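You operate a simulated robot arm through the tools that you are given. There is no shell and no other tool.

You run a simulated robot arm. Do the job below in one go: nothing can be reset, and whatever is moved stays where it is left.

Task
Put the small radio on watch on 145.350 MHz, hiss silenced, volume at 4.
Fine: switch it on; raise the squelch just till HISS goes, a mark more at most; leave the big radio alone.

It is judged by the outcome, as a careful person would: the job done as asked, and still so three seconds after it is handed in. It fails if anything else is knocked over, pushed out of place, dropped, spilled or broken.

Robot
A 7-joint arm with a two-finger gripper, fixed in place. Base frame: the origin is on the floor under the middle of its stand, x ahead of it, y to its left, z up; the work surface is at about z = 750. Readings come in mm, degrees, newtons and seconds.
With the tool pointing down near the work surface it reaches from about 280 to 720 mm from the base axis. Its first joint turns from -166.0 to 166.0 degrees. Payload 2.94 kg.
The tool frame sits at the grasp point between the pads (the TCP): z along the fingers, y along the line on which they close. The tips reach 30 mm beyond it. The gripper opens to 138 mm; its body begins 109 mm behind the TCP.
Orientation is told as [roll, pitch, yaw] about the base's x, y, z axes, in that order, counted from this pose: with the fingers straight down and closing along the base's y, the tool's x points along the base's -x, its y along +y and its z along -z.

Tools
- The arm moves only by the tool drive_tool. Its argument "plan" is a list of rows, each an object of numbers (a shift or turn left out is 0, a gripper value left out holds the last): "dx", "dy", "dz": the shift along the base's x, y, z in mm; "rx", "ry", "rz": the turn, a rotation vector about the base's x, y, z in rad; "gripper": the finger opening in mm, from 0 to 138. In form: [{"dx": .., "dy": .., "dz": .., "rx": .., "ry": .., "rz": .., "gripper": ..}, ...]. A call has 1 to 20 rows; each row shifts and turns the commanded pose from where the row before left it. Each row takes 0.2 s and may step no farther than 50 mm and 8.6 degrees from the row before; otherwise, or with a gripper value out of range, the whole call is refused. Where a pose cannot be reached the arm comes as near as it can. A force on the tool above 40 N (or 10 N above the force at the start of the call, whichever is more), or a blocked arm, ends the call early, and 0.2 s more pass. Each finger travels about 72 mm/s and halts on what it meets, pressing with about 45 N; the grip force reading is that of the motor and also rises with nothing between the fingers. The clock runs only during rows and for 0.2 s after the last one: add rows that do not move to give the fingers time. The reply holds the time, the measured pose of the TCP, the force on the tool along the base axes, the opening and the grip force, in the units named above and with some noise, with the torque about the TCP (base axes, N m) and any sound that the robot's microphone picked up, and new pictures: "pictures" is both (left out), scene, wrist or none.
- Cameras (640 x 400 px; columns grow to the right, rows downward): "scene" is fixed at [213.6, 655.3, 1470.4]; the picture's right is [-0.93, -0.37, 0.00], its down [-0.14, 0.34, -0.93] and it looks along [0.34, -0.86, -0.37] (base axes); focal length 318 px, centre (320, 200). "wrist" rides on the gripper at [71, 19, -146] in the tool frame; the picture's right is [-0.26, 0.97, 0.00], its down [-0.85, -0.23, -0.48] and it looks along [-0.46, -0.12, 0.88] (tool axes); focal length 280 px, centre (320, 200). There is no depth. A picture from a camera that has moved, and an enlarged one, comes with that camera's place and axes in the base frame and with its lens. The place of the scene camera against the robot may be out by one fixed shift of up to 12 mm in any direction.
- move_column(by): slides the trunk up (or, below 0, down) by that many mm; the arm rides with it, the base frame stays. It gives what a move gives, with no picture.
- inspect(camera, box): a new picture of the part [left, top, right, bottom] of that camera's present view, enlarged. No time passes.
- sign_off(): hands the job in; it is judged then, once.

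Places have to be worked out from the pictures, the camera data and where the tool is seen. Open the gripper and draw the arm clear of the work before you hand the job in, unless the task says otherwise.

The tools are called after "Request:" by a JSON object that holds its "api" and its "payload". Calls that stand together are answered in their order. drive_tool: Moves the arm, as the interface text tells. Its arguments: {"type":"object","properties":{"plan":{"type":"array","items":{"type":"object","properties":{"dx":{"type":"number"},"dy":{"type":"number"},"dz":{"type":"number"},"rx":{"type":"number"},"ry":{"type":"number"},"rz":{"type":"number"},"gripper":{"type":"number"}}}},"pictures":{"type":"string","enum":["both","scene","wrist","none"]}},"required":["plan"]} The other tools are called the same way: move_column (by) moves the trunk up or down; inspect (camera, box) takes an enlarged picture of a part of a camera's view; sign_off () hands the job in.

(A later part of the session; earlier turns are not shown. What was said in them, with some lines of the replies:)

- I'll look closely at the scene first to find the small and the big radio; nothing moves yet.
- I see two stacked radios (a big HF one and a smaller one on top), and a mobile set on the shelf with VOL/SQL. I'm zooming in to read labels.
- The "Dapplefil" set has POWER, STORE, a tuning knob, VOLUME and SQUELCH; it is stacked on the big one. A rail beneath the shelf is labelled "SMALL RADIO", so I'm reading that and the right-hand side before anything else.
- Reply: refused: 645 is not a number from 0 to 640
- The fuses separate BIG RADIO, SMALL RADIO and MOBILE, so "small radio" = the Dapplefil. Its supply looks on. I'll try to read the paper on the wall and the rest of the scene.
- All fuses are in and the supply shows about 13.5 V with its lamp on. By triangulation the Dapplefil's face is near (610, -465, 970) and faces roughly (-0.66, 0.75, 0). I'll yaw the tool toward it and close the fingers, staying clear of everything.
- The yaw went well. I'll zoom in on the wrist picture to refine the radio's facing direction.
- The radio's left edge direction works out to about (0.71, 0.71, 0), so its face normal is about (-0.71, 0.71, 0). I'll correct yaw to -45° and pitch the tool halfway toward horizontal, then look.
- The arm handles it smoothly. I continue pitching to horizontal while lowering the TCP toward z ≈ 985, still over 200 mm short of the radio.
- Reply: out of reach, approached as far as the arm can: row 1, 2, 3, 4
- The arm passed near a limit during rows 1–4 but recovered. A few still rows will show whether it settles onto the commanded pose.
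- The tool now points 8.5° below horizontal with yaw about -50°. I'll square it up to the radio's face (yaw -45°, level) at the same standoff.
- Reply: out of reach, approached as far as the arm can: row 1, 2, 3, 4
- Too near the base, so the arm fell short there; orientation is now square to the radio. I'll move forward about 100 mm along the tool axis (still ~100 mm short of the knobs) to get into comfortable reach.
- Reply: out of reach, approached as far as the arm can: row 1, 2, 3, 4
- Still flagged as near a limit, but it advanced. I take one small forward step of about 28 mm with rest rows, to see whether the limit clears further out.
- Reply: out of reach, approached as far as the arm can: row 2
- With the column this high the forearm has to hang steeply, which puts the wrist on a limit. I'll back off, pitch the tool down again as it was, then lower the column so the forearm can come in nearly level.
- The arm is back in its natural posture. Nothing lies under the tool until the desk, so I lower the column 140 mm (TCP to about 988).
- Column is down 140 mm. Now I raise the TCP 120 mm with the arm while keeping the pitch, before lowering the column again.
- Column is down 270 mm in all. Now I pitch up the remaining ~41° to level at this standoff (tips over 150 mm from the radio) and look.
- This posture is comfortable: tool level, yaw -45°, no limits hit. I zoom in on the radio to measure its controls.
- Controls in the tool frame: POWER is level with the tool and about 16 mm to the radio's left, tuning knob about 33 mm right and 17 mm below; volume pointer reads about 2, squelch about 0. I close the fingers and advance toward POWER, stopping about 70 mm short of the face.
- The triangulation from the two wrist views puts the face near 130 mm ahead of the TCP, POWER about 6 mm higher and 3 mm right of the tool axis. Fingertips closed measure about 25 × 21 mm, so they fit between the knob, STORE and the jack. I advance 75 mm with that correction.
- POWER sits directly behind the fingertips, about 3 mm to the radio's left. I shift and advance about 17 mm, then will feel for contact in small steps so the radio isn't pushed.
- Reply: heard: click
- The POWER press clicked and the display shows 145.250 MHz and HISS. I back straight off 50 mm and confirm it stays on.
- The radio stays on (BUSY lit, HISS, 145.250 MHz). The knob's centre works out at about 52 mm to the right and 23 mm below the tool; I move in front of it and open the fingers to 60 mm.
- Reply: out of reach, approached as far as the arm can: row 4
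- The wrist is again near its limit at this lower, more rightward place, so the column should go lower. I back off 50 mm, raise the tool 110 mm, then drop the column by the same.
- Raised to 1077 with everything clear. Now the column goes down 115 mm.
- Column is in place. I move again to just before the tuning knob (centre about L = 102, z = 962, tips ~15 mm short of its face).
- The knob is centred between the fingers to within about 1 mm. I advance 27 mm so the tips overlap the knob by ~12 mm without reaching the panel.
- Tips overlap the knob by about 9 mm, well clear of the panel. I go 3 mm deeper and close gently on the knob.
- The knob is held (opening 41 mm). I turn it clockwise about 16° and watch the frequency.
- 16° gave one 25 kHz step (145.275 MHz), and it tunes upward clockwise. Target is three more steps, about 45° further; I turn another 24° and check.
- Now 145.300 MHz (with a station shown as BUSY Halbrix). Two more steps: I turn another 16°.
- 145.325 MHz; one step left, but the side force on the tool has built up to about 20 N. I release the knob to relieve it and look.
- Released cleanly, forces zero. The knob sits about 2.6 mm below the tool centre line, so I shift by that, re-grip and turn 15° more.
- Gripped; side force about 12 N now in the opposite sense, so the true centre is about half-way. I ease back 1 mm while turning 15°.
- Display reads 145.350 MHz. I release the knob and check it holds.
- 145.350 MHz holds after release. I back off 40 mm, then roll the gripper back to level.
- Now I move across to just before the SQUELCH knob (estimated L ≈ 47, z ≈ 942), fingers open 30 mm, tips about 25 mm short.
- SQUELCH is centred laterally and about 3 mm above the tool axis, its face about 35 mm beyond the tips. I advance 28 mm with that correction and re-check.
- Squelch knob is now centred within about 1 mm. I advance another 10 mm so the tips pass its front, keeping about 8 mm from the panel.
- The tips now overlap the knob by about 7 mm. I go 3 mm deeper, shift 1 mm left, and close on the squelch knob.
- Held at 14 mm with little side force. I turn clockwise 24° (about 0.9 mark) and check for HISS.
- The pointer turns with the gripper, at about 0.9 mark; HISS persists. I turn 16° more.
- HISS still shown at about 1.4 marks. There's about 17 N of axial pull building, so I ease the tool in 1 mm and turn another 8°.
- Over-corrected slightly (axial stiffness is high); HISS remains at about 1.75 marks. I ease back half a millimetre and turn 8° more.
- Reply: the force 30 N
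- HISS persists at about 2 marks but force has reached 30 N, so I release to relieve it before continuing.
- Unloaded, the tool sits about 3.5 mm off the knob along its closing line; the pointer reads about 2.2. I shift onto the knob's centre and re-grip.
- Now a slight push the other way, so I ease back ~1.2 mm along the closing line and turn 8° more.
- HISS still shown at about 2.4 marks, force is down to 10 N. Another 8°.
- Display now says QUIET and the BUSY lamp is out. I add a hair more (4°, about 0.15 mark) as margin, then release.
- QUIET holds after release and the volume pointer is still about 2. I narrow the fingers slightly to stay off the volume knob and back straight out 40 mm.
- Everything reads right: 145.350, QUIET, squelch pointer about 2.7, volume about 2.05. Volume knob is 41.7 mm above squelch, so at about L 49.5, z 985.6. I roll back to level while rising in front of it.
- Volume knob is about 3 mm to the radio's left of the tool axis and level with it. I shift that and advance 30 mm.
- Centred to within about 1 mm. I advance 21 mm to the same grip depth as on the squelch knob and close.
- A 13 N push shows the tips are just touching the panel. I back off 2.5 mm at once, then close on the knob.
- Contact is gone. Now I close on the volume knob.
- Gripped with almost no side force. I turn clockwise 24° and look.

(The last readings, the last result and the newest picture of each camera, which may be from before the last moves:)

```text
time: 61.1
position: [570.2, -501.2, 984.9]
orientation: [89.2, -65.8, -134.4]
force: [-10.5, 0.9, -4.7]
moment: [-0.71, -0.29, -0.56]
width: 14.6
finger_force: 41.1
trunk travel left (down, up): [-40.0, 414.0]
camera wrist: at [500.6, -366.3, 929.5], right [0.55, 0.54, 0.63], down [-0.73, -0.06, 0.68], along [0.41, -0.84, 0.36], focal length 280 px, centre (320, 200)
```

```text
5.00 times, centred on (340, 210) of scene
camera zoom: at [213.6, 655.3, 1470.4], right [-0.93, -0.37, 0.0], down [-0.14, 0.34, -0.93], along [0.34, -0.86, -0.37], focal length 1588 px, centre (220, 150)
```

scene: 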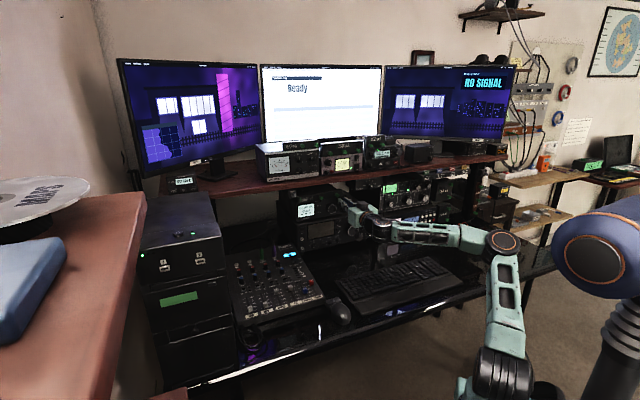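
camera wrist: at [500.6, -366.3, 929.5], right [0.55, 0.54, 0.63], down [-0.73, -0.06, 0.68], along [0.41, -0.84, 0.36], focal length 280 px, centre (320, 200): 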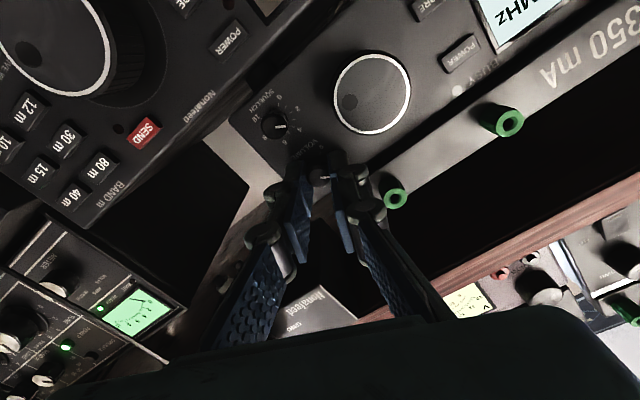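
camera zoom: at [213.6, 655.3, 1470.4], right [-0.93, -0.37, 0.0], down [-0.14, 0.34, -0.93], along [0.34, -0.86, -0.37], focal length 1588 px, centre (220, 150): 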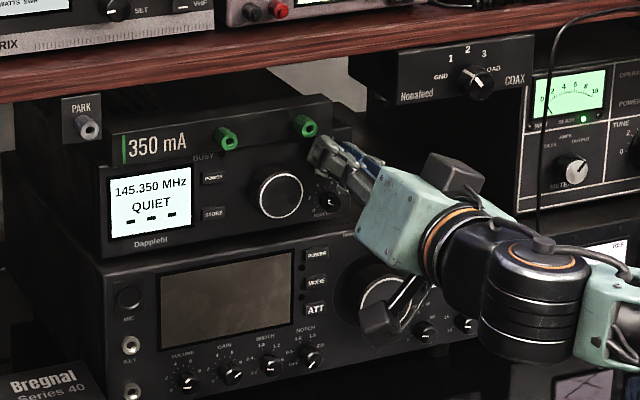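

The pointer is turning with the gripper; a small push (about 11 N) has appeared, so I ease the tool out 1 mm and back toward the knob's centre, then turn 16° more.

Request:
{"api": "drive_tool", "payload": {"plan": [{"dx": -1.3, "dy": 0.1, "dz": -0.4}, {"rx": 0.099, "ry": -0.099}, {"rx": 0.099, "ry": -0.099}, {"rz": 0}], "pictures": "wrist"}}

Request:
{"api": "inspect", "payload": {"camera": "wrist", "box": [240, 90, 420, 210]}}

Request:
{"api": "inspect", "payload": {"camera": "scene", "box": [330, 180, 390, 220]}}

```text
time: 62.1
position: [571.3, -500.7, 981.9]
orientation: [89.1, -49.8, -134.2]
force: [-2.9, -2.6, -12.5]
moment: [0.1, 0.3, -0.07]
width: 14.7
finger_force: 40.3
trunk travel left (down, up): [-40.0, 414.0]
camera wrist: at [510.4, -355.6, 942.4], right [0.41, 0.4, 0.82], down [-0.84, -0.18, 0.5], along [0.35, -0.9, 0.26], focal length 280 px, centre (320, 200)
```

wrist: 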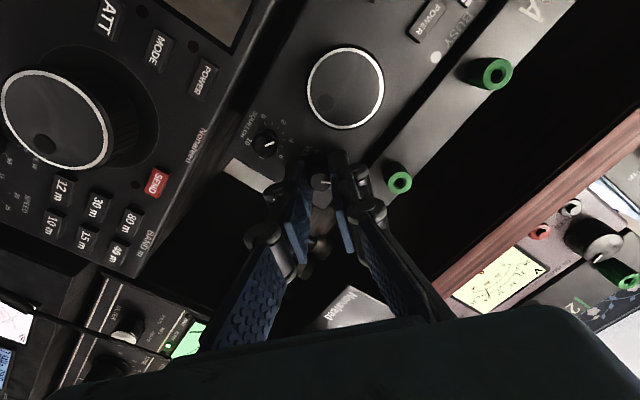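

```text
3.33 times, centred on (330, 150) of wrist
camera zoom: at [510.4, -355.6, 942.4], right [0.41, 0.4, 0.82], down [-0.84, -0.18, 0.5], along [0.35, -0.9, 0.26], focal length 935 px, centre (287, 367)
```

zoom: 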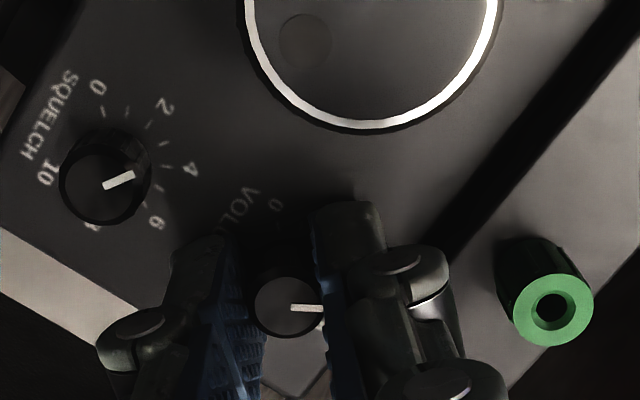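

```text
10.00 times, centred on (360, 200) of scene
camera zoom: at [213.6, 655.3, 1470.4], right [-0.93, -0.37, 0.0], down [-0.14, 0.34, -0.93], along [0.34, -0.86, -0.37], focal length 3177 px, centre (-80, 200)
```

zoom: 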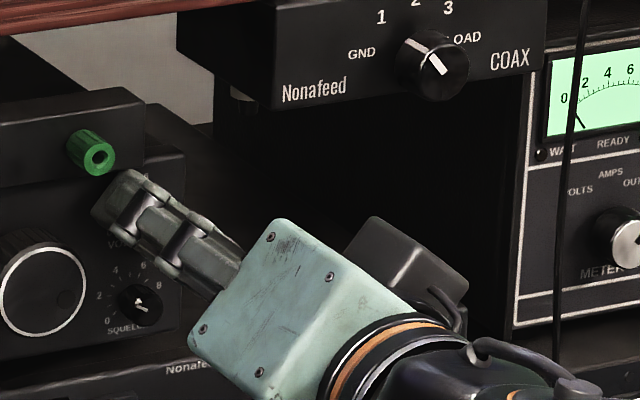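

Turned 40° so far; the tool is being pulled down slightly, so I lower it 1.5 mm and turn 10° more, then release to read the pointer.

Request:
{"api": "drive_tool", "payload": {"plan": [{"dz": -1.5}, {"rx": 0.062, "ry": -0.062}, {"rx": 0.062, "ry": -0.062}, {"rz": 0}], "pictures": "none"}}

Request:
{"api": "drive_tool", "payload": {"plan": [{"gripper": 25}, {"rz": 0}, {"rz": 0}], "pictures": "wrist"}}

Request:
{"api": "inspect", "payload": {"camera": "wrist", "box": [240, 90, 420, 210]}}

Request:
{"api": "inspect", "payload": {"camera": "scene", "box": [290, 170, 390, 250]}}

```text
time: 63.1
position: [572.0, -499.8, 982.0]
orientation: [89.4, -39.8, -134.3]
force: [-8.6, 5.7, -18.7]
moment: [0.04, 0.18, -0.31]
width: 14.2
finger_force: 40.4
trunk travel left (down, up): [-40.0, 414.0]
```

```text
time: 63.9
position: [572.8, -497.9, 981.8]
orientation: [89.6, -40.0, -134.3]
force: [7.9, 3.3, -12.1]
moment: [0.17, 0.23, 0.31]
width: 23.7
finger_force: 0.1
trunk travel left (down, up): [-40.0, 414.0]
camera wrist: at [516.4, -350.0, 952.8], right [0.3, 0.29, 0.91], down [-0.9, -0.24, 0.37], along [0.32, -0.93, 0.19], focal length 280 px, centre (320, 200)
```

wrist: 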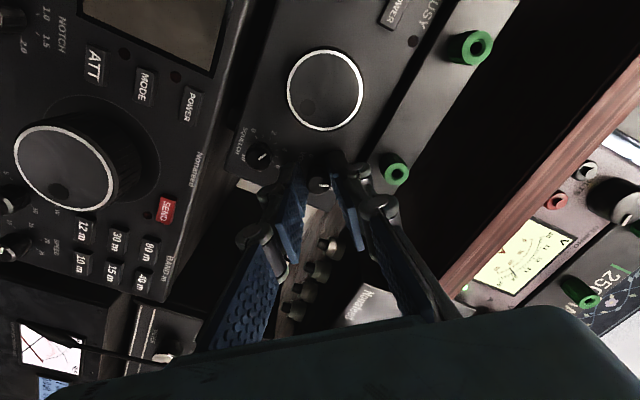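

```text
3.33 times, centred on (330, 150) of wrist
camera zoom: at [516.4, -350.0, 952.8], right [0.3, 0.29, 0.91], down [-0.9, -0.24, 0.37], along [0.32, -0.93, 0.19], focal length 935 px, centre (287, 367)
```

zoom: 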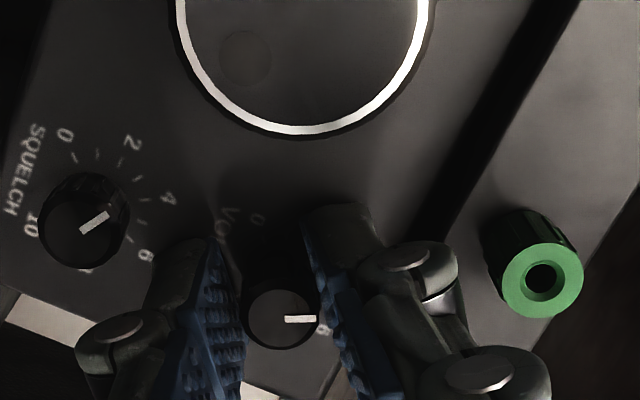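

```text
5.00 times, centred on (340, 210) of scene
camera zoom: at [213.6, 655.3, 1470.4], right [-0.93, -0.37, 0.0], down [-0.14, 0.34, -0.93], along [0.34, -0.86, -0.37], focal length 1588 px, centre (220, 150)
```

zoom: 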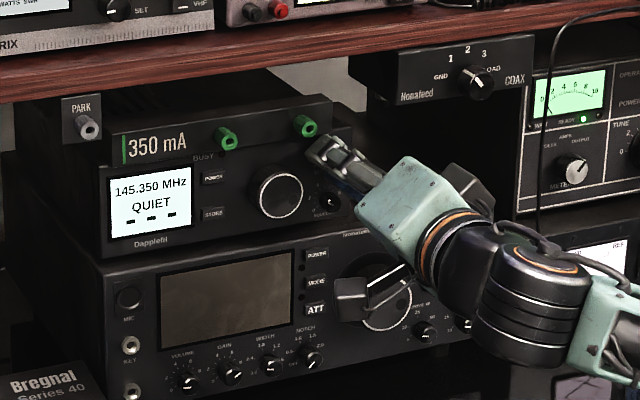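

There's still a 12 N downward push after release, so the upper finger must be touching something above (likely the 350 mA box's lower edge). I withdraw straight out now.

Request:
{"api": "drive_tool", "payload": {"plan": [{"dx": -3, "dy": 3}, {"dx": -7, "dy": 7}, {"dx": -10, "dy": 10}, {"dx": -10, "dy": 10}, {"rz": 0}], "pictures": "both"}}

Request:
{"api": "inspect", "payload": {"camera": "wrist", "box": [240, 70, 440, 210]}}

Request:
{"api": "inspect", "payload": {"camera": "scene", "box": [290, 170, 390, 250]}}

Request:
{"api": "inspect", "payload": {"camera": "scene", "box": [300, 175, 360, 215]}}

```text
time: 65.1
position: [540.2, -469.6, 985.3]
orientation: [89.8, -39.9, -134.6]
force: [0.0, 0.5, 0.6]
moment: [-0.01, 0.0, 0.01]
width: 24.9
finger_force: 0.1
trunk travel left (down, up): [-40.0, 414.0]
camera wrist: at [484.4, -320.9, 955.3], right [0.3, 0.29, 0.91], down [-0.9, -0.23, 0.37], along [0.32, -0.93, 0.2], focal length 280 px, centre (320, 200)
```

scene: 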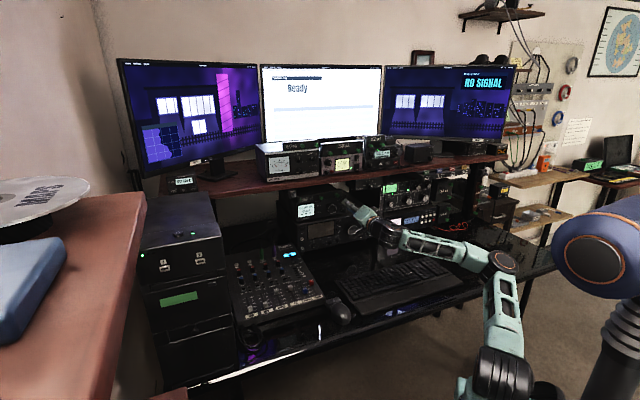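
wrist: 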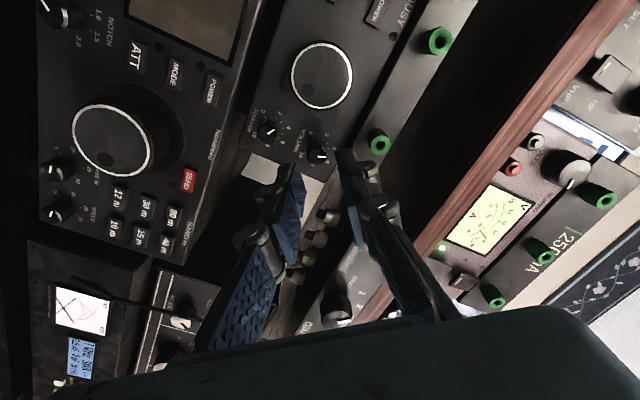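

```text
2.86 times, centred on (340, 140) of wrist
camera zoom: at [484.4, -320.9, 955.3], right [0.3, 0.29, 0.91], down [-0.9, -0.23, 0.37], along [0.32, -0.93, 0.2], focal length 801 px, centre (263, 371)
```

zoom: 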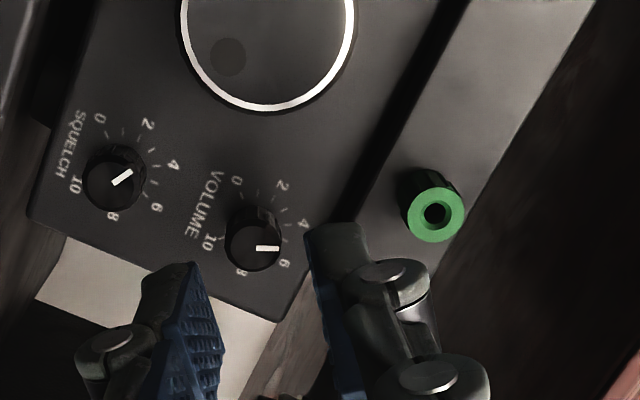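

```text
5.00 times, centred on (340, 210) of scene
camera zoom: at [213.6, 655.3, 1470.4], right [-0.93, -0.37, 0.0], down [-0.14, 0.34, -0.93], along [0.34, -0.86, -0.37], focal length 1588 px, centre (220, 150)
```

zoom: 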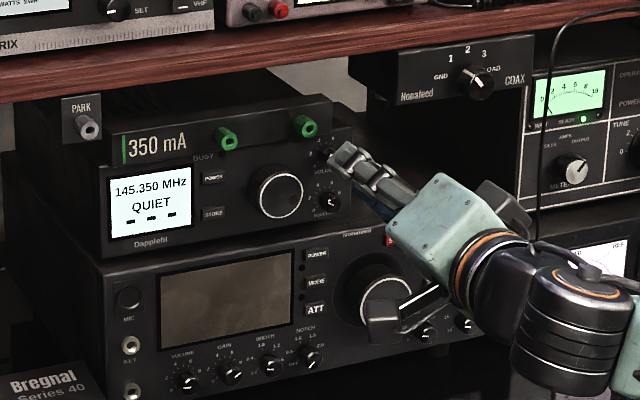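

```text
10.00 times, centred on (330, 195) of scene
camera zoom: at [213.6, 655.3, 1470.4], right [-0.93, -0.37, 0.0], down [-0.14, 0.34, -0.93], along [0.34, -0.86, -0.37], focal length 3177 px, centre (220, 250)
```

zoom: 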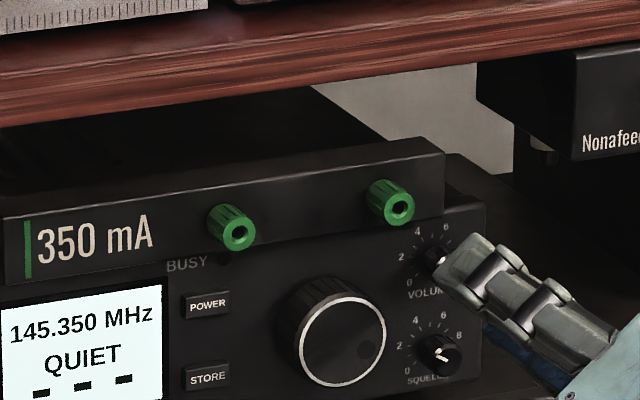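

Nothing has shifted: the box, jacks and radio edges are at the same pixels as at the start. The volume pointer now looks right at 4; I zoom in to read it precisely.

Request:
{"api": "inspect", "payload": {"camera": "wrist", "box": [285, 122, 349, 172]}}

Request:
{"api": "inspect", "payload": {"camera": "scene", "box": [330, 185, 362, 215]}}

```text
8.00 times, centred on (317, 147) of wrist
camera zoom: at [484.4, -320.9, 955.3], right [0.3, 0.29, 0.91], down [-0.9, -0.23, 0.37], along [0.32, -0.93, 0.2], focal length 2243 px, centre (344, 624)
```

zoom: 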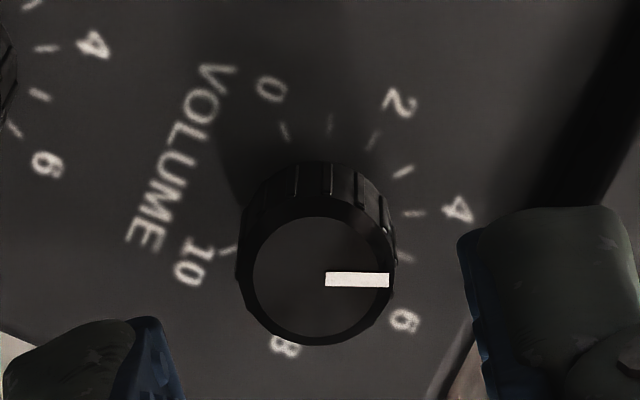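

```text
13.33 times, centred on (346, 200) of scene
camera zoom: at [213.6, 655.3, 1470.4], right [-0.93, -0.37, 0.0], down [-0.14, 0.34, -0.93], along [0.34, -0.86, -0.37], focal length 4236 px, centre (-27, 200)
```

zoom: 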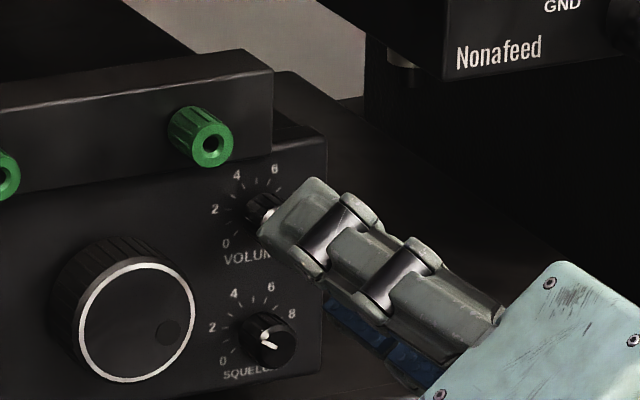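

The pointer reads about 4.1 by the ticks. I back away further and level the gripper for a squarer look at both dials before deciding whether to trim.

Request:
{"api": "drive_tool", "payload": {"plan": [{"dx": -14, "dy": 14}, {"dx": -14, "dy": 14}, {"rx": -0.088, "ry": 0.088, "dz": 2}, {"rx": -0.088, "ry": 0.088, "dz": 2}, {"rx": -0.088, "ry": 0.088, "dz": 2}, {"rx": -0.088, "ry": 0.088}, {"rx": -0.088, "ry": 0.088}, {"rx": -0.088, "ry": 0.088}, {"rx": -0.088, "ry": 0.088}, {"rz": 0}], "pictures": "both"}}

Request:
{"api": "inspect", "payload": {"camera": "scene", "box": [330, 185, 362, 215]}}

Request:
{"api": "inspect", "payload": {"camera": "scene", "box": [290, 170, 390, 250]}}

```text
time: 67.3
position: [512.0, -441.3, 989.2]
orientation: [18.8, -89.6, -63.9]
force: [-0.3, 0.2, -0.4]
moment: [0.06, -0.01, 0.04]
width: 25.0
finger_force: 0.0
trunk travel left (down, up): [-40.0, 414.0]
camera wrist: at [423.1, -326.0, 920.1], right [0.68, 0.68, 0.26], down [-0.5, 0.17, 0.85], along [0.53, -0.71, 0.45], focal length 280 px, centre (320, 200)
```

scene: 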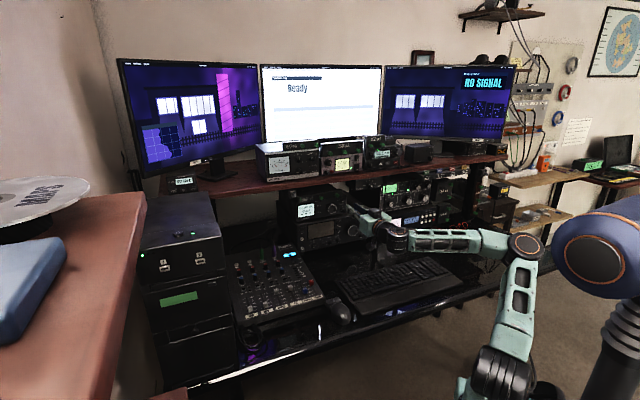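
wrist: 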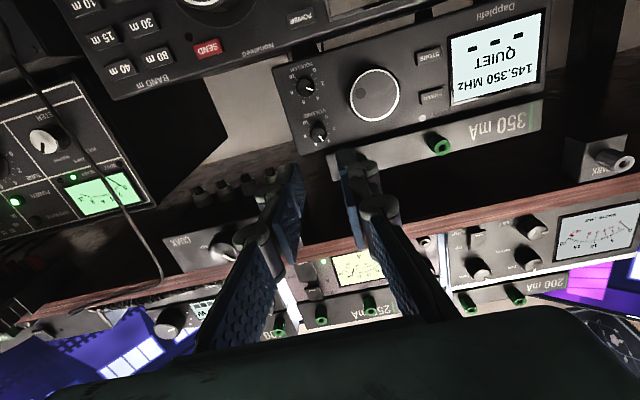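

```text
13.33 times, centred on (346, 200) of scene
camera zoom: at [213.6, 655.3, 1470.4], right [-0.93, -0.37, 0.0], down [-0.14, 0.34, -0.93], along [0.34, -0.86, -0.37], focal length 4236 px, centre (-27, 200)
```

zoom: 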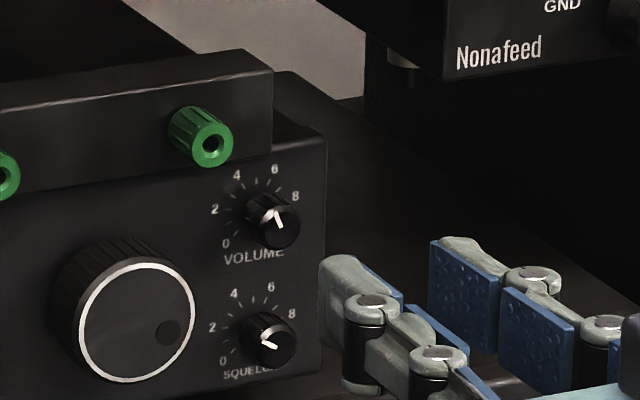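

```text
5.00 times, centred on (340, 210) of scene
camera zoom: at [213.6, 655.3, 1470.4], right [-0.93, -0.37, 0.0], down [-0.14, 0.34, -0.93], along [0.34, -0.86, -0.37], focal length 1588 px, centre (220, 150)
```

zoom: 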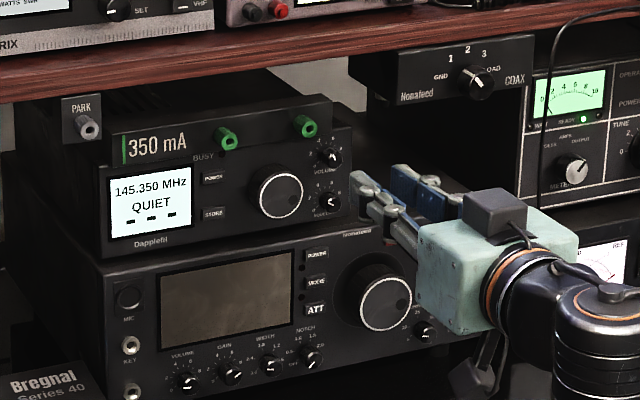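

Request:
{"api": "inspect", "payload": {"camera": "wrist", "box": [285, 105, 349, 155]}}

Request:
{"api": "inspect", "payload": {"camera": "wrist", "box": [275, 60, 339, 110]}}

Request:
{"api": "inspect", "payload": {"camera": "scene", "box": [338, 190, 358, 206]}}

```text
8.00 times, centred on (317, 130) of wrist
camera zoom: at [423.1, -326.0, 920.1], right [0.68, 0.68, 0.26], down [-0.5, 0.17, 0.85], along [0.53, -0.71, 0.45], focal length 2243 px, centre (344, 760)
```

zoom: 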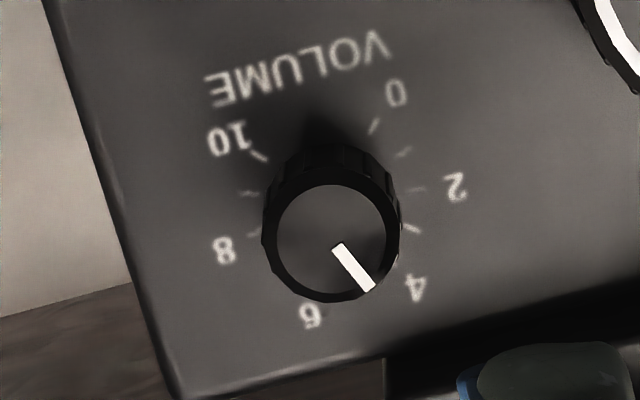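

```text
8.00 times, centred on (307, 85) of wrist
camera zoom: at [423.1, -326.0, 920.1], right [0.68, 0.68, 0.26], down [-0.5, 0.17, 0.85], along [0.53, -0.71, 0.45], focal length 2243 px, centre (424, 1120)
```

zoom: 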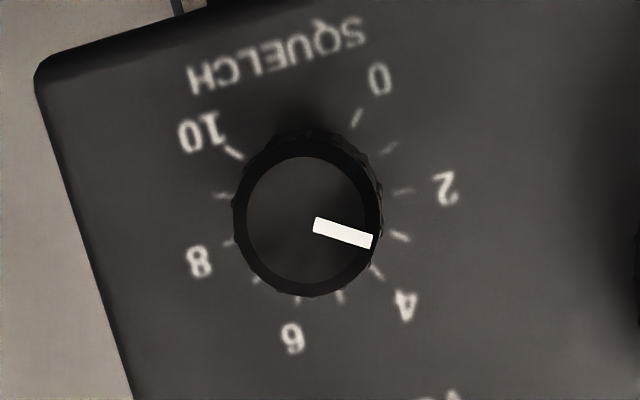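

```text
16.00 times, centred on (348, 198) of scene
camera zoom: at [213.6, 655.3, 1470.4], right [-0.93, -0.37, 0.0], down [-0.14, 0.34, -0.93], along [0.34, -0.86, -0.37], focal length 5083 px, centre (-128, 232)
```

zoom: 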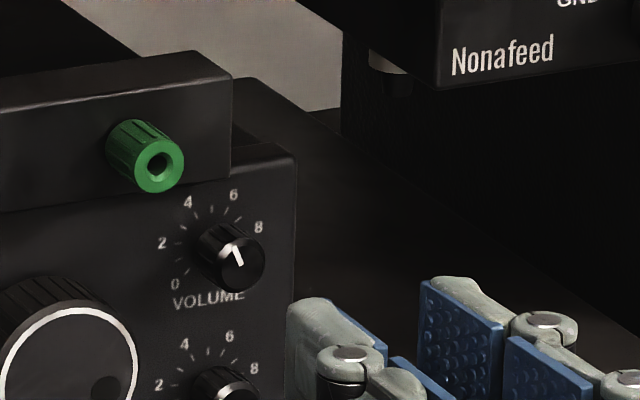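

Both wrist views put volume at about 4.1 and squelch at about 2.8 (HISS had gone by roughly 2.5–2.7, well within a mark), display 145.350 QUIET. That is as asked, so I open the gripper and draw the arm back.

Request:
{"api": "drive_tool", "payload": {"plan": [{"dx": -14, "dy": 14, "gripper": 60}, {"dx": -14, "dy": 14}, {"dx": -14, "dy": 14, "gripper": 100}, {"dx": -10, "dy": 10}, {"rz": 0}, {"rz": 0}], "pictures": "both"}}

Request:
{"api": "inspect", "payload": {"camera": "scene", "box": [290, 170, 390, 250]}}

Request:
{"api": "inspect", "payload": {"camera": "scene", "box": [335, 185, 375, 215]}}

Request:
{"api": "inspect", "payload": {"camera": "scene", "box": [295, 200, 375, 250]}}

```text
time: 68.7
position: [460.8, -389.8, 990.7]
orientation: [31.0, -89.6, -76.0]
force: [-0.1, 0.2, -0.2]
moment: [0.01, 0.01, 0.02]
width: 100.1
finger_force: 0.0
trunk travel left (down, up): [-40.0, 414.0]
camera wrist: at [371.6, -273.7, 920.3], right [0.68, 0.68, 0.27], down [-0.5, 0.17, 0.85], along [0.53, -0.71, 0.45], focal length 280 px, centre (320, 200)
```

scene: 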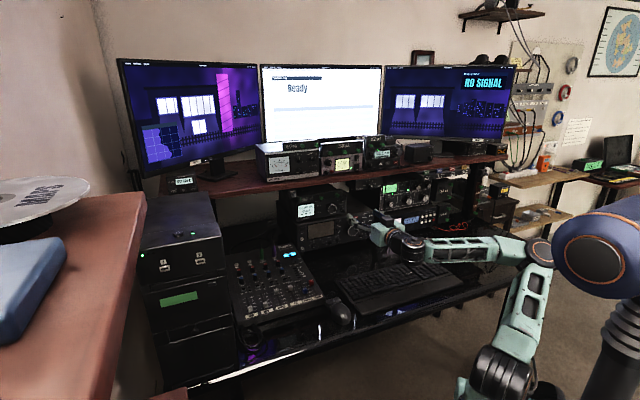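
wrist: 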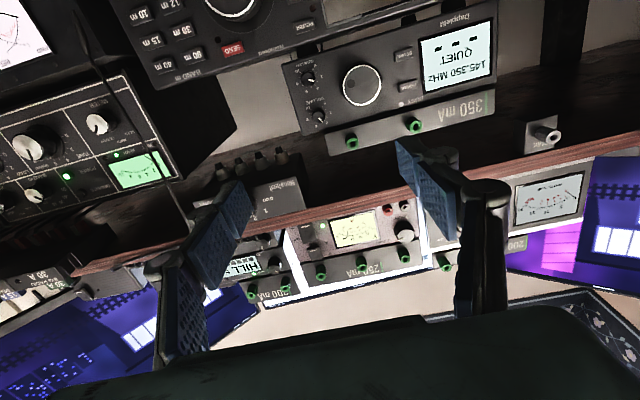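

```text
5.00 times, centred on (340, 210) of scene
camera zoom: at [213.6, 655.3, 1470.4], right [-0.93, -0.37, 0.0], down [-0.14, 0.34, -0.93], along [0.34, -0.86, -0.37], focal length 1588 px, centre (220, 150)
```

zoom: 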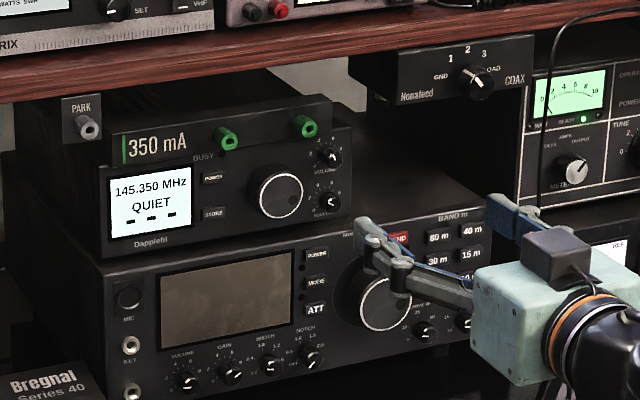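

```text
13.33 times, centred on (355, 200) of scene
camera zoom: at [213.6, 655.3, 1470.4], right [-0.93, -0.37, 0.0], down [-0.14, 0.34, -0.93], along [0.34, -0.86, -0.37], focal length 4236 px, centre (-147, 200)
```

zoom: 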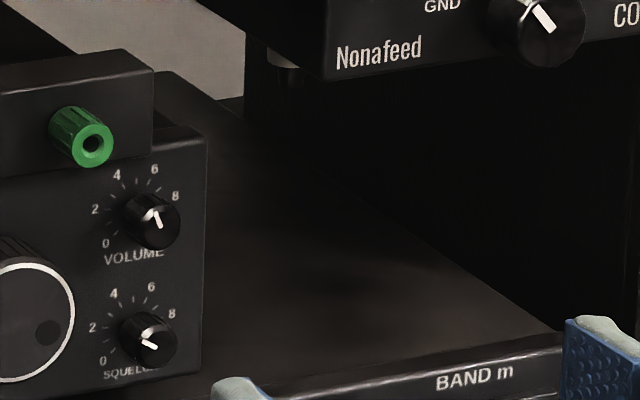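

```text
8.00 times, centred on (335, 225) of scene
camera zoom: at [213.6, 655.3, 1470.4], right [-0.93, -0.37, 0.0], down [-0.14, 0.34, -0.93], along [0.34, -0.86, -0.37], focal length 2542 px, centre (200, 0)
```

zoom: 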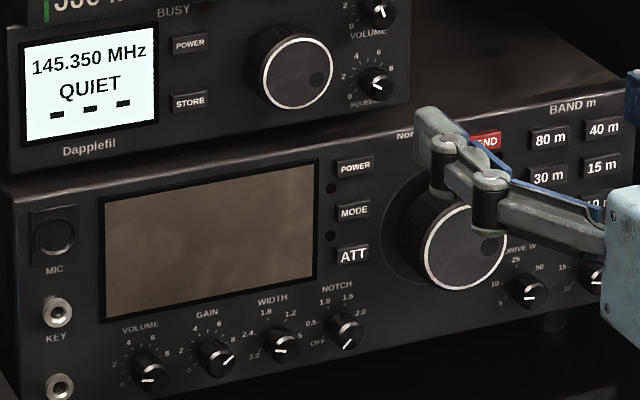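

The arm is clear, the big radio's controls are unchanged, and the display reads 145.350 QUIET. I check the volume dial once more with the tightest zoom.

Request:
{"api": "inspect", "payload": {"camera": "scene", "box": [340, 193, 353, 206]}}

Request:
{"api": "inspect", "payload": {"camera": "wrist", "box": [300, 95, 340, 130]}}

Request:
{"api": "inspect", "payload": {"camera": "wrist", "box": [290, 60, 330, 95]}}

```text
16.00 times, centred on (346, 200) of scene
camera zoom: at [213.6, 655.3, 1470.4], right [-0.93, -0.37, 0.0], down [-0.14, 0.34, -0.93], along [0.34, -0.86, -0.37], focal length 5083 px, centre (-104, 208)
```

zoom: 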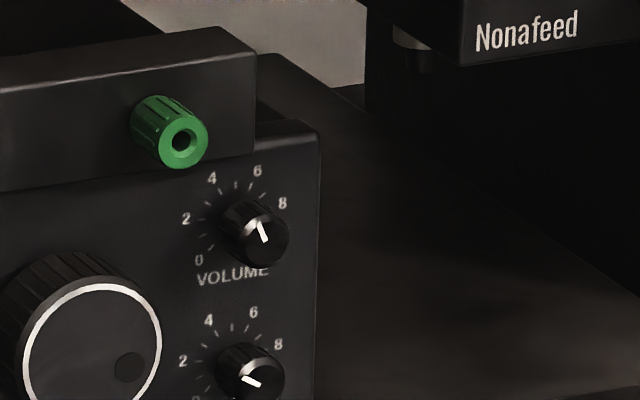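

```text
11.43 times, centred on (320, 112) of wrist
camera zoom: at [371.6, -273.7, 920.3], right [0.68, 0.68, 0.27], down [-0.5, 0.17, 0.85], along [0.53, -0.71, 0.45], focal length 3204 px, centre (320, 1200)
```

zoom: 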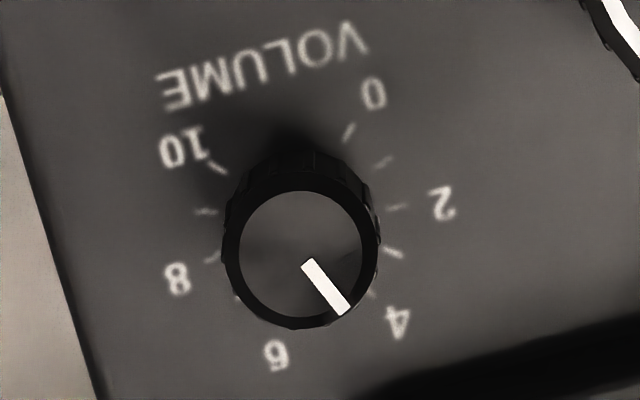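

```text
11.43 times, centred on (310, 78) of wrist
camera zoom: at [371.6, -273.7, 920.3], right [0.68, 0.68, 0.27], down [-0.5, 0.17, 0.85], along [0.53, -0.71, 0.45], focal length 3204 px, centre (434, 1600)
```

zoom: 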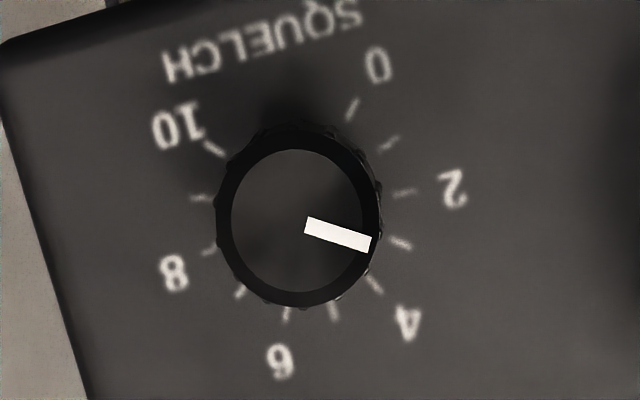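

Careful measurement puts the volume at about 4.15. A small trim of about −4.5° is easy and safe with the gripper level (no box contact there), so I go back toward the volume knob with fingers at 28 mm.

Request:
{"api": "drive_tool", "payload": {"plan": [{"dx": 5, "dy": -5, "gripper": 28, "dz": -1}, {"dx": 13, "dy": -13, "dz": -1}, {"dx": 13, "dy": -13, "dz": -1}, {"dx": 13, "dy": -13, "dz": -1}, {"dx": 13, "dy": -13, "dz": -0.5}, {"dx": 13, "dy": -13}, {"dx": 13, "dy": -13}, {"dx": 13, "dy": -13}, {"rz": 0}], "pictures": "wrist"}}

Request:
{"api": "inspect", "payload": {"camera": "wrist", "box": [240, 90, 420, 210]}}

```text
time: 70.7
position: [555.9, -484.8, 985.7]
orientation: [31.8, -89.7, -77.0]
force: [-1.4, 0.6, 0.0]
moment: [0.0, -0.02, 0.03]
width: 27.9
finger_force: 0.2
trunk travel left (down, up): [-40.0, 414.0]
camera wrist: at [467.4, -369.2, 916.6], right [0.68, 0.68, 0.27], down [-0.5, 0.17, 0.85], along [0.53, -0.71, 0.45], focal length 280 px, centre (320, 200)
```

wrist: 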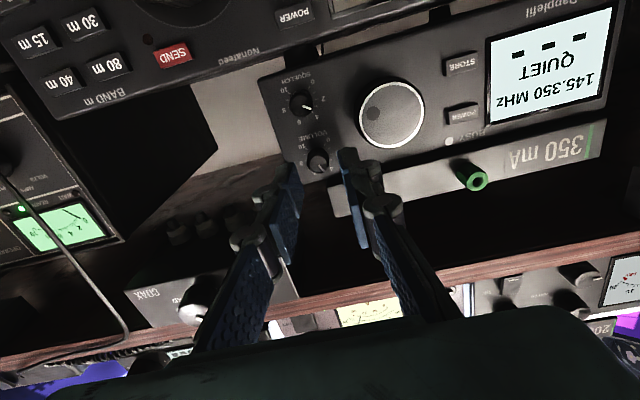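

```text
3.33 times, centred on (330, 150) of wrist
camera zoom: at [467.4, -369.2, 916.6], right [0.68, 0.68, 0.27], down [-0.5, 0.17, 0.85], along [0.53, -0.71, 0.45], focal length 935 px, centre (287, 367)
```

zoom: 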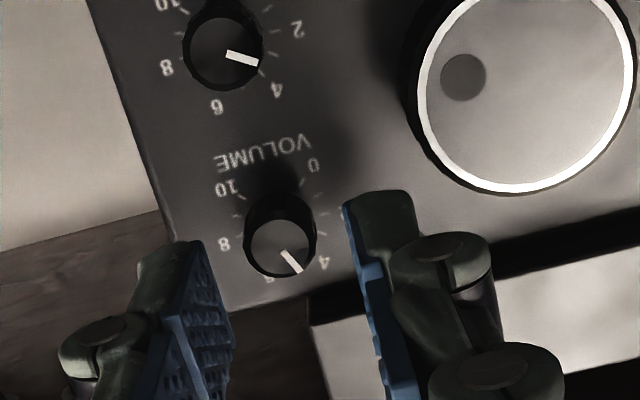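

Same view as before the first volume grip. I advance 20 mm (stopping short of the depth that touched the panel) and lower by 0.8 mm.

Request:
{"api": "drive_tool", "payload": {"plan": [{"dx": 5.0, "dy": -4.6, "dz": -0.4}, {"dx": 4.9, "dy": -4.6, "dz": -0.4}, {"dx": 4.6, "dy": -4.6}, {"rz": 0}], "pictures": "wrist"}}

Request:
{"api": "inspect", "payload": {"camera": "wrist", "box": [240, 90, 420, 210]}}

```text
time: 71.7
position: [570.5, -500.3, 985.0]
orientation: [31.4, -89.6, -76.3]
force: [-0.4, 0.4, 0.1]
moment: [0.03, 0.01, 0.0]
width: 28.1
finger_force: 0.0
trunk travel left (down, up): [-40.0, 414.0]
camera wrist: at [482.1, -383.2, 915.3], right [0.68, 0.68, 0.27], down [-0.5, 0.17, 0.85], along [0.53, -0.71, 0.45], focal length 280 px, centre (320, 200)
```

wrist: 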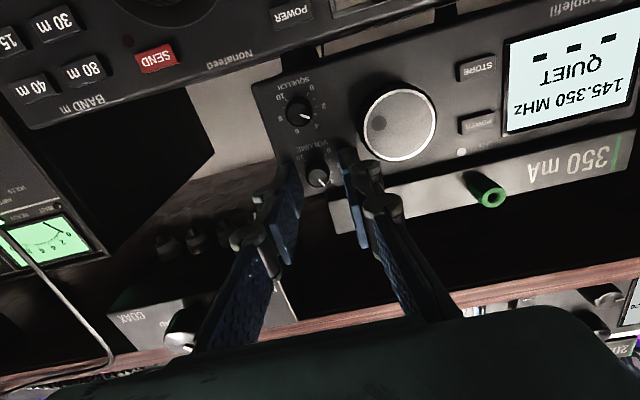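

```text
3.33 times, centred on (330, 150) of wrist
camera zoom: at [482.1, -383.2, 915.3], right [0.68, 0.68, 0.27], down [-0.5, 0.17, 0.85], along [0.53, -0.71, 0.45], focal length 935 px, centre (287, 367)
```

zoom: 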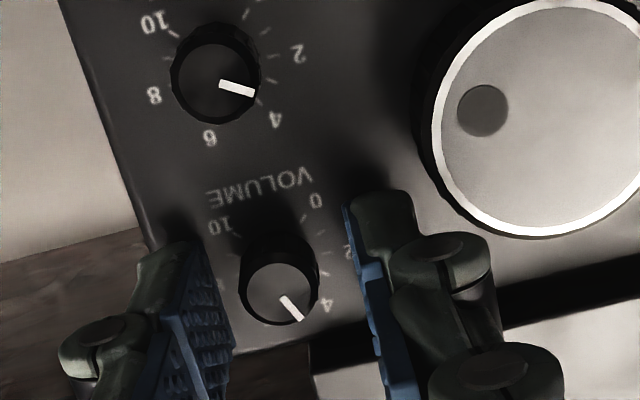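

No contact force and the knob is centred. I close, turn counter-clockwise 4.3°, and release in one go.

Request:
{"api": "drive_tool", "payload": {"plan": [{"gripper": 18}, {"gripper": 8}, {"rz": 0}, {"rz": 0}], "pictures": "none"}}

```text
time: 72.7
position: [570.1, -499.6, 984.4]
orientation: [35.0, -89.6, -80.1]
force: [0.6, -4.3, 1.9]
moment: [-0.02, 0.05, -0.11]
width: 14.3
finger_force: 40.3
trunk travel left (down, up): [-40.0, 414.0]
```

Gripped with only about 4 N of side force; now the small counter-clockwise trim.

Request:
{"api": "drive_tool", "payload": {"plan": [{"rx": -0.027, "ry": 0.027}, {"rx": -0.027, "ry": 0.027}, {"rz": 0}], "pictures": "none"}}

Request:
{"api": "drive_tool", "payload": {"plan": [{"gripper": 28}, {"rz": 0}, {"rz": 0}, {"dx": -7, "dy": 7}, {"dx": -14, "dy": 14}, {"dx": -14, "dy": 14}, {"dx": -14, "dy": 14}, {"rz": 0}], "pictures": "wrist"}}

Request:
{"api": "inspect", "payload": {"camera": "wrist", "box": [285, 105, 349, 155]}}

Request:
{"api": "inspect", "payload": {"camera": "scene", "box": [290, 170, 390, 250]}}

```text
time: 73.5
position: [569.3, -499.4, 985.2]
orientation: [-84.6, -85.8, 39.6]
force: [-10.6, 2.2, -4.4]
moment: [-0.06, 0.03, -0.14]
width: 14.3
finger_force: 40.6
trunk travel left (down, up): [-40.0, 414.0]
```

```text
time: 75.3
position: [520.9, -449.5, 984.0]
orientation: [-85.1, -85.8, 40.2]
force: [-0.4, -0.8, 0.9]
moment: [0.0, -0.01, 0.04]
width: 27.9
finger_force: 0.1
trunk travel left (down, up): [-40.0, 414.0]
camera wrist: at [428.9, -338.2, 913.2], right [0.7, 0.69, 0.19], down [-0.45, 0.21, 0.87], along [0.56, -0.69, 0.46], focal length 280 px, centre (320, 200)
```

wrist: 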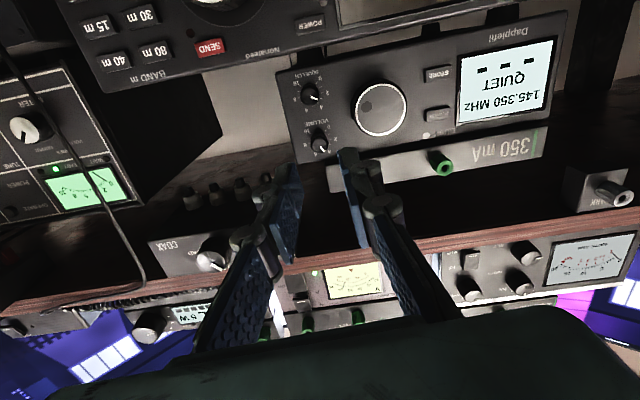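

```text
8.00 times, centred on (317, 130) of wrist
camera zoom: at [428.9, -338.2, 913.2], right [0.7, 0.69, 0.19], down [-0.45, 0.21, 0.87], along [0.56, -0.69, 0.46], focal length 2243 px, centre (344, 760)
```

zoom: 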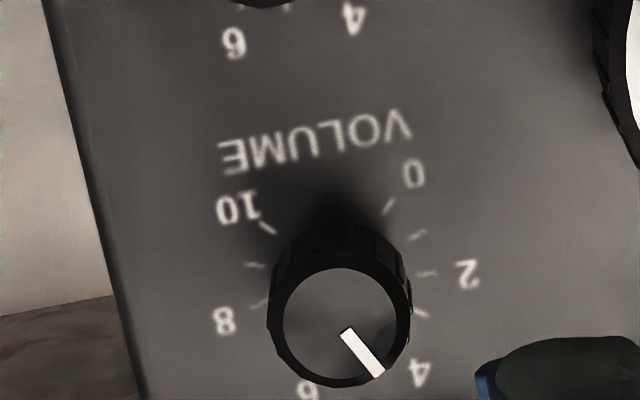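

```text
5.00 times, centred on (340, 210) of scene
camera zoom: at [213.6, 655.3, 1470.4], right [-0.93, -0.37, 0.0], down [-0.14, 0.34, -0.93], along [0.34, -0.86, -0.37], focal length 1588 px, centre (220, 150)
```

zoom: 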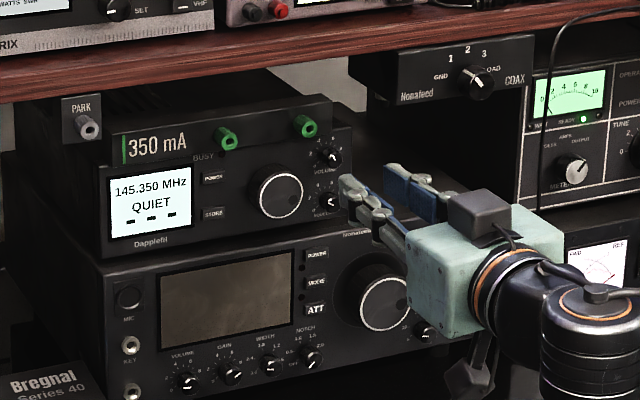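

The volume pointer now lies right on the 4 tick (52° against 52°), and the display still reads 145.350 MHz QUIET. I draw the arm well back with the gripper open and let a few seconds pass.

Request:
{"api": "drive_tool", "payload": {"plan": [{"dx": -14, "dy": 14, "gripper": 60}, {"dx": -14, "dy": 14}, {"dx": -14, "dy": 14, "gripper": 100}, {"dx": -14, "dy": 14}, {"rz": 0}, {"rz": 0}, {"rz": 0}, {"rz": 0}, {"rz": 0}, {"rz": 0}, {"rz": 0}, {"rz": 0}], "pictures": "both"}}

Request:
{"api": "inspect", "payload": {"camera": "scene", "box": [290, 170, 390, 250]}}

Request:
{"api": "inspect", "payload": {"camera": "wrist", "box": [270, 10, 520, 170]}}

Request:
{"api": "inspect", "payload": {"camera": "scene", "box": [200, 130, 520, 330]}}

```text
time: 77.9
position: [465.0, -394.4, 984.3]
orientation: [-85.3, -85.8, 40.2]
force: [0.2, -0.1, 0.0]
moment: [0.01, -0.01, 0.03]
width: 100.0
finger_force: 0.0
trunk travel left (down, up): [-40.0, 414.0]
camera wrist: at [373.1, -282.4, 914.1], right [0.7, 0.69, 0.19], down [-0.45, 0.21, 0.87], along [0.56, -0.69, 0.46], focal length 280 px, centre (320, 200)
```

scene: 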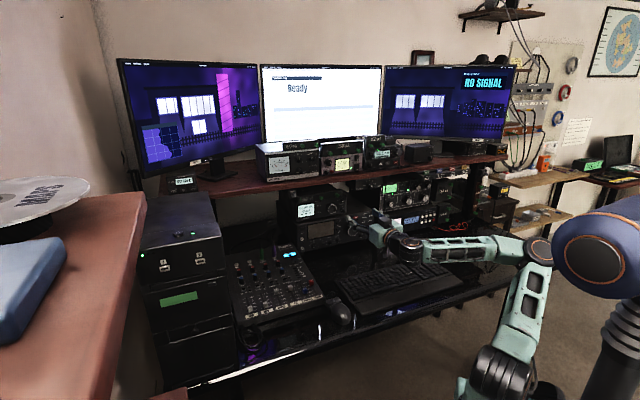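
wrist: 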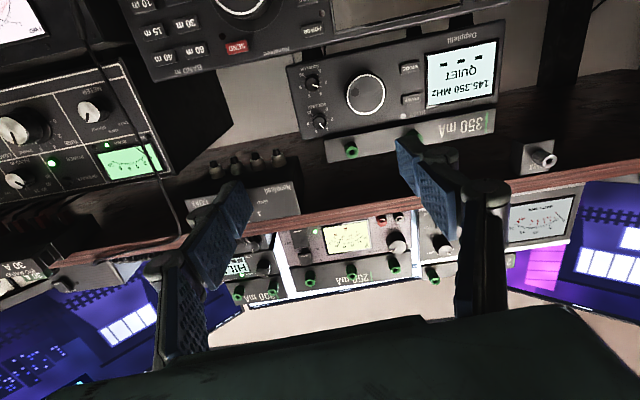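

```text
5.00 times, centred on (340, 210) of scene
camera zoom: at [213.6, 655.3, 1470.4], right [-0.93, -0.37, 0.0], down [-0.14, 0.34, -0.93], along [0.34, -0.86, -0.37], focal length 1588 px, centre (220, 150)
```

zoom: 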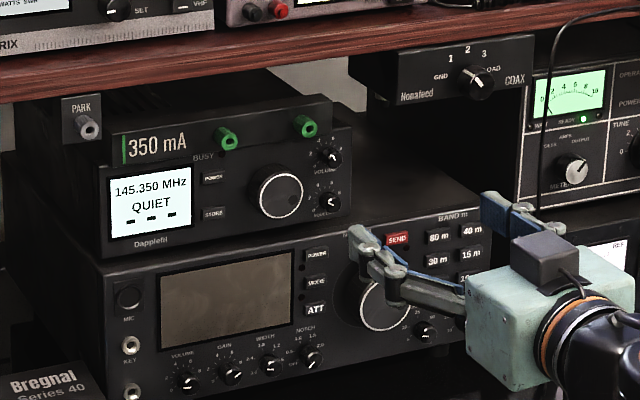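

```text
2.50 times, centred on (395, 90) of wrist
camera zoom: at [373.1, -282.4, 914.1], right [0.7, 0.69, 0.19], down [-0.45, 0.21, 0.87], along [0.56, -0.69, 0.46], focal length 701 px, centre (132, 475)
```

zoom: 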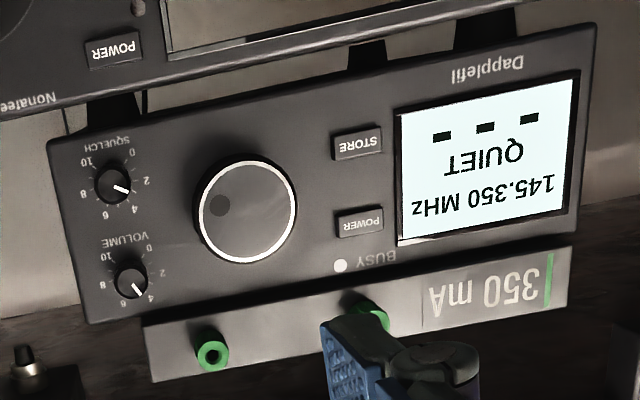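

```text
2.00 times, centred on (360, 230) of scene
camera zoom: at [213.6, 655.3, 1470.4], right [-0.93, -0.37, 0.0], down [-0.14, 0.34, -0.93], along [0.34, -0.86, -0.37], focal length 635 px, centre (240, 140)
```

zoom: 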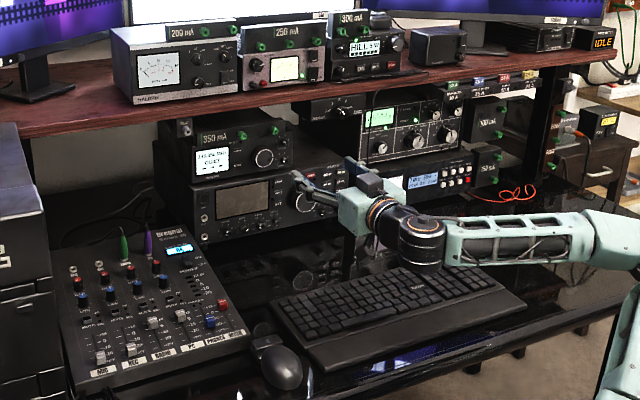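

The small radio is on at 145.350 MHz and shows QUIET. The squelch sits less than half a mark past where the hiss went, and the volume is at 4. The big radio and everything around it are unmoved, and the arm is clear with the gripper open, so I hand the job in.

Request:
{"api": "sign_off", "payload": {}}

```text
The job is handed in.
```

The small radio is on and listening on 145.350 MHz, hiss silenced, with the volume at 4. I've handed the job in.

- **Frequency:** it came on at 145.250 MHz; I tuned it up to 145.350 MHz, and it held after I let go of the knob.
- **Squelch:** HISS changed to QUIET at about 2.5–2.8 marks. I left it at about 2.9, less than half a mark past that point.
- **Volume:** it first landed at about 4.15, so I trimmed it back; the pointer now sits on the 4 mark.
- **Surroundings:** the big radio was left alone. While turning the volume knob, the gripper pressed the panel lightly, and probably also the edge of the 350 mA box above it. The pictures show neither the box nor the radio moved.

Before handing in, I left the gripper open and drew the arm back. The display still read 145.350 MHz and QUIET.
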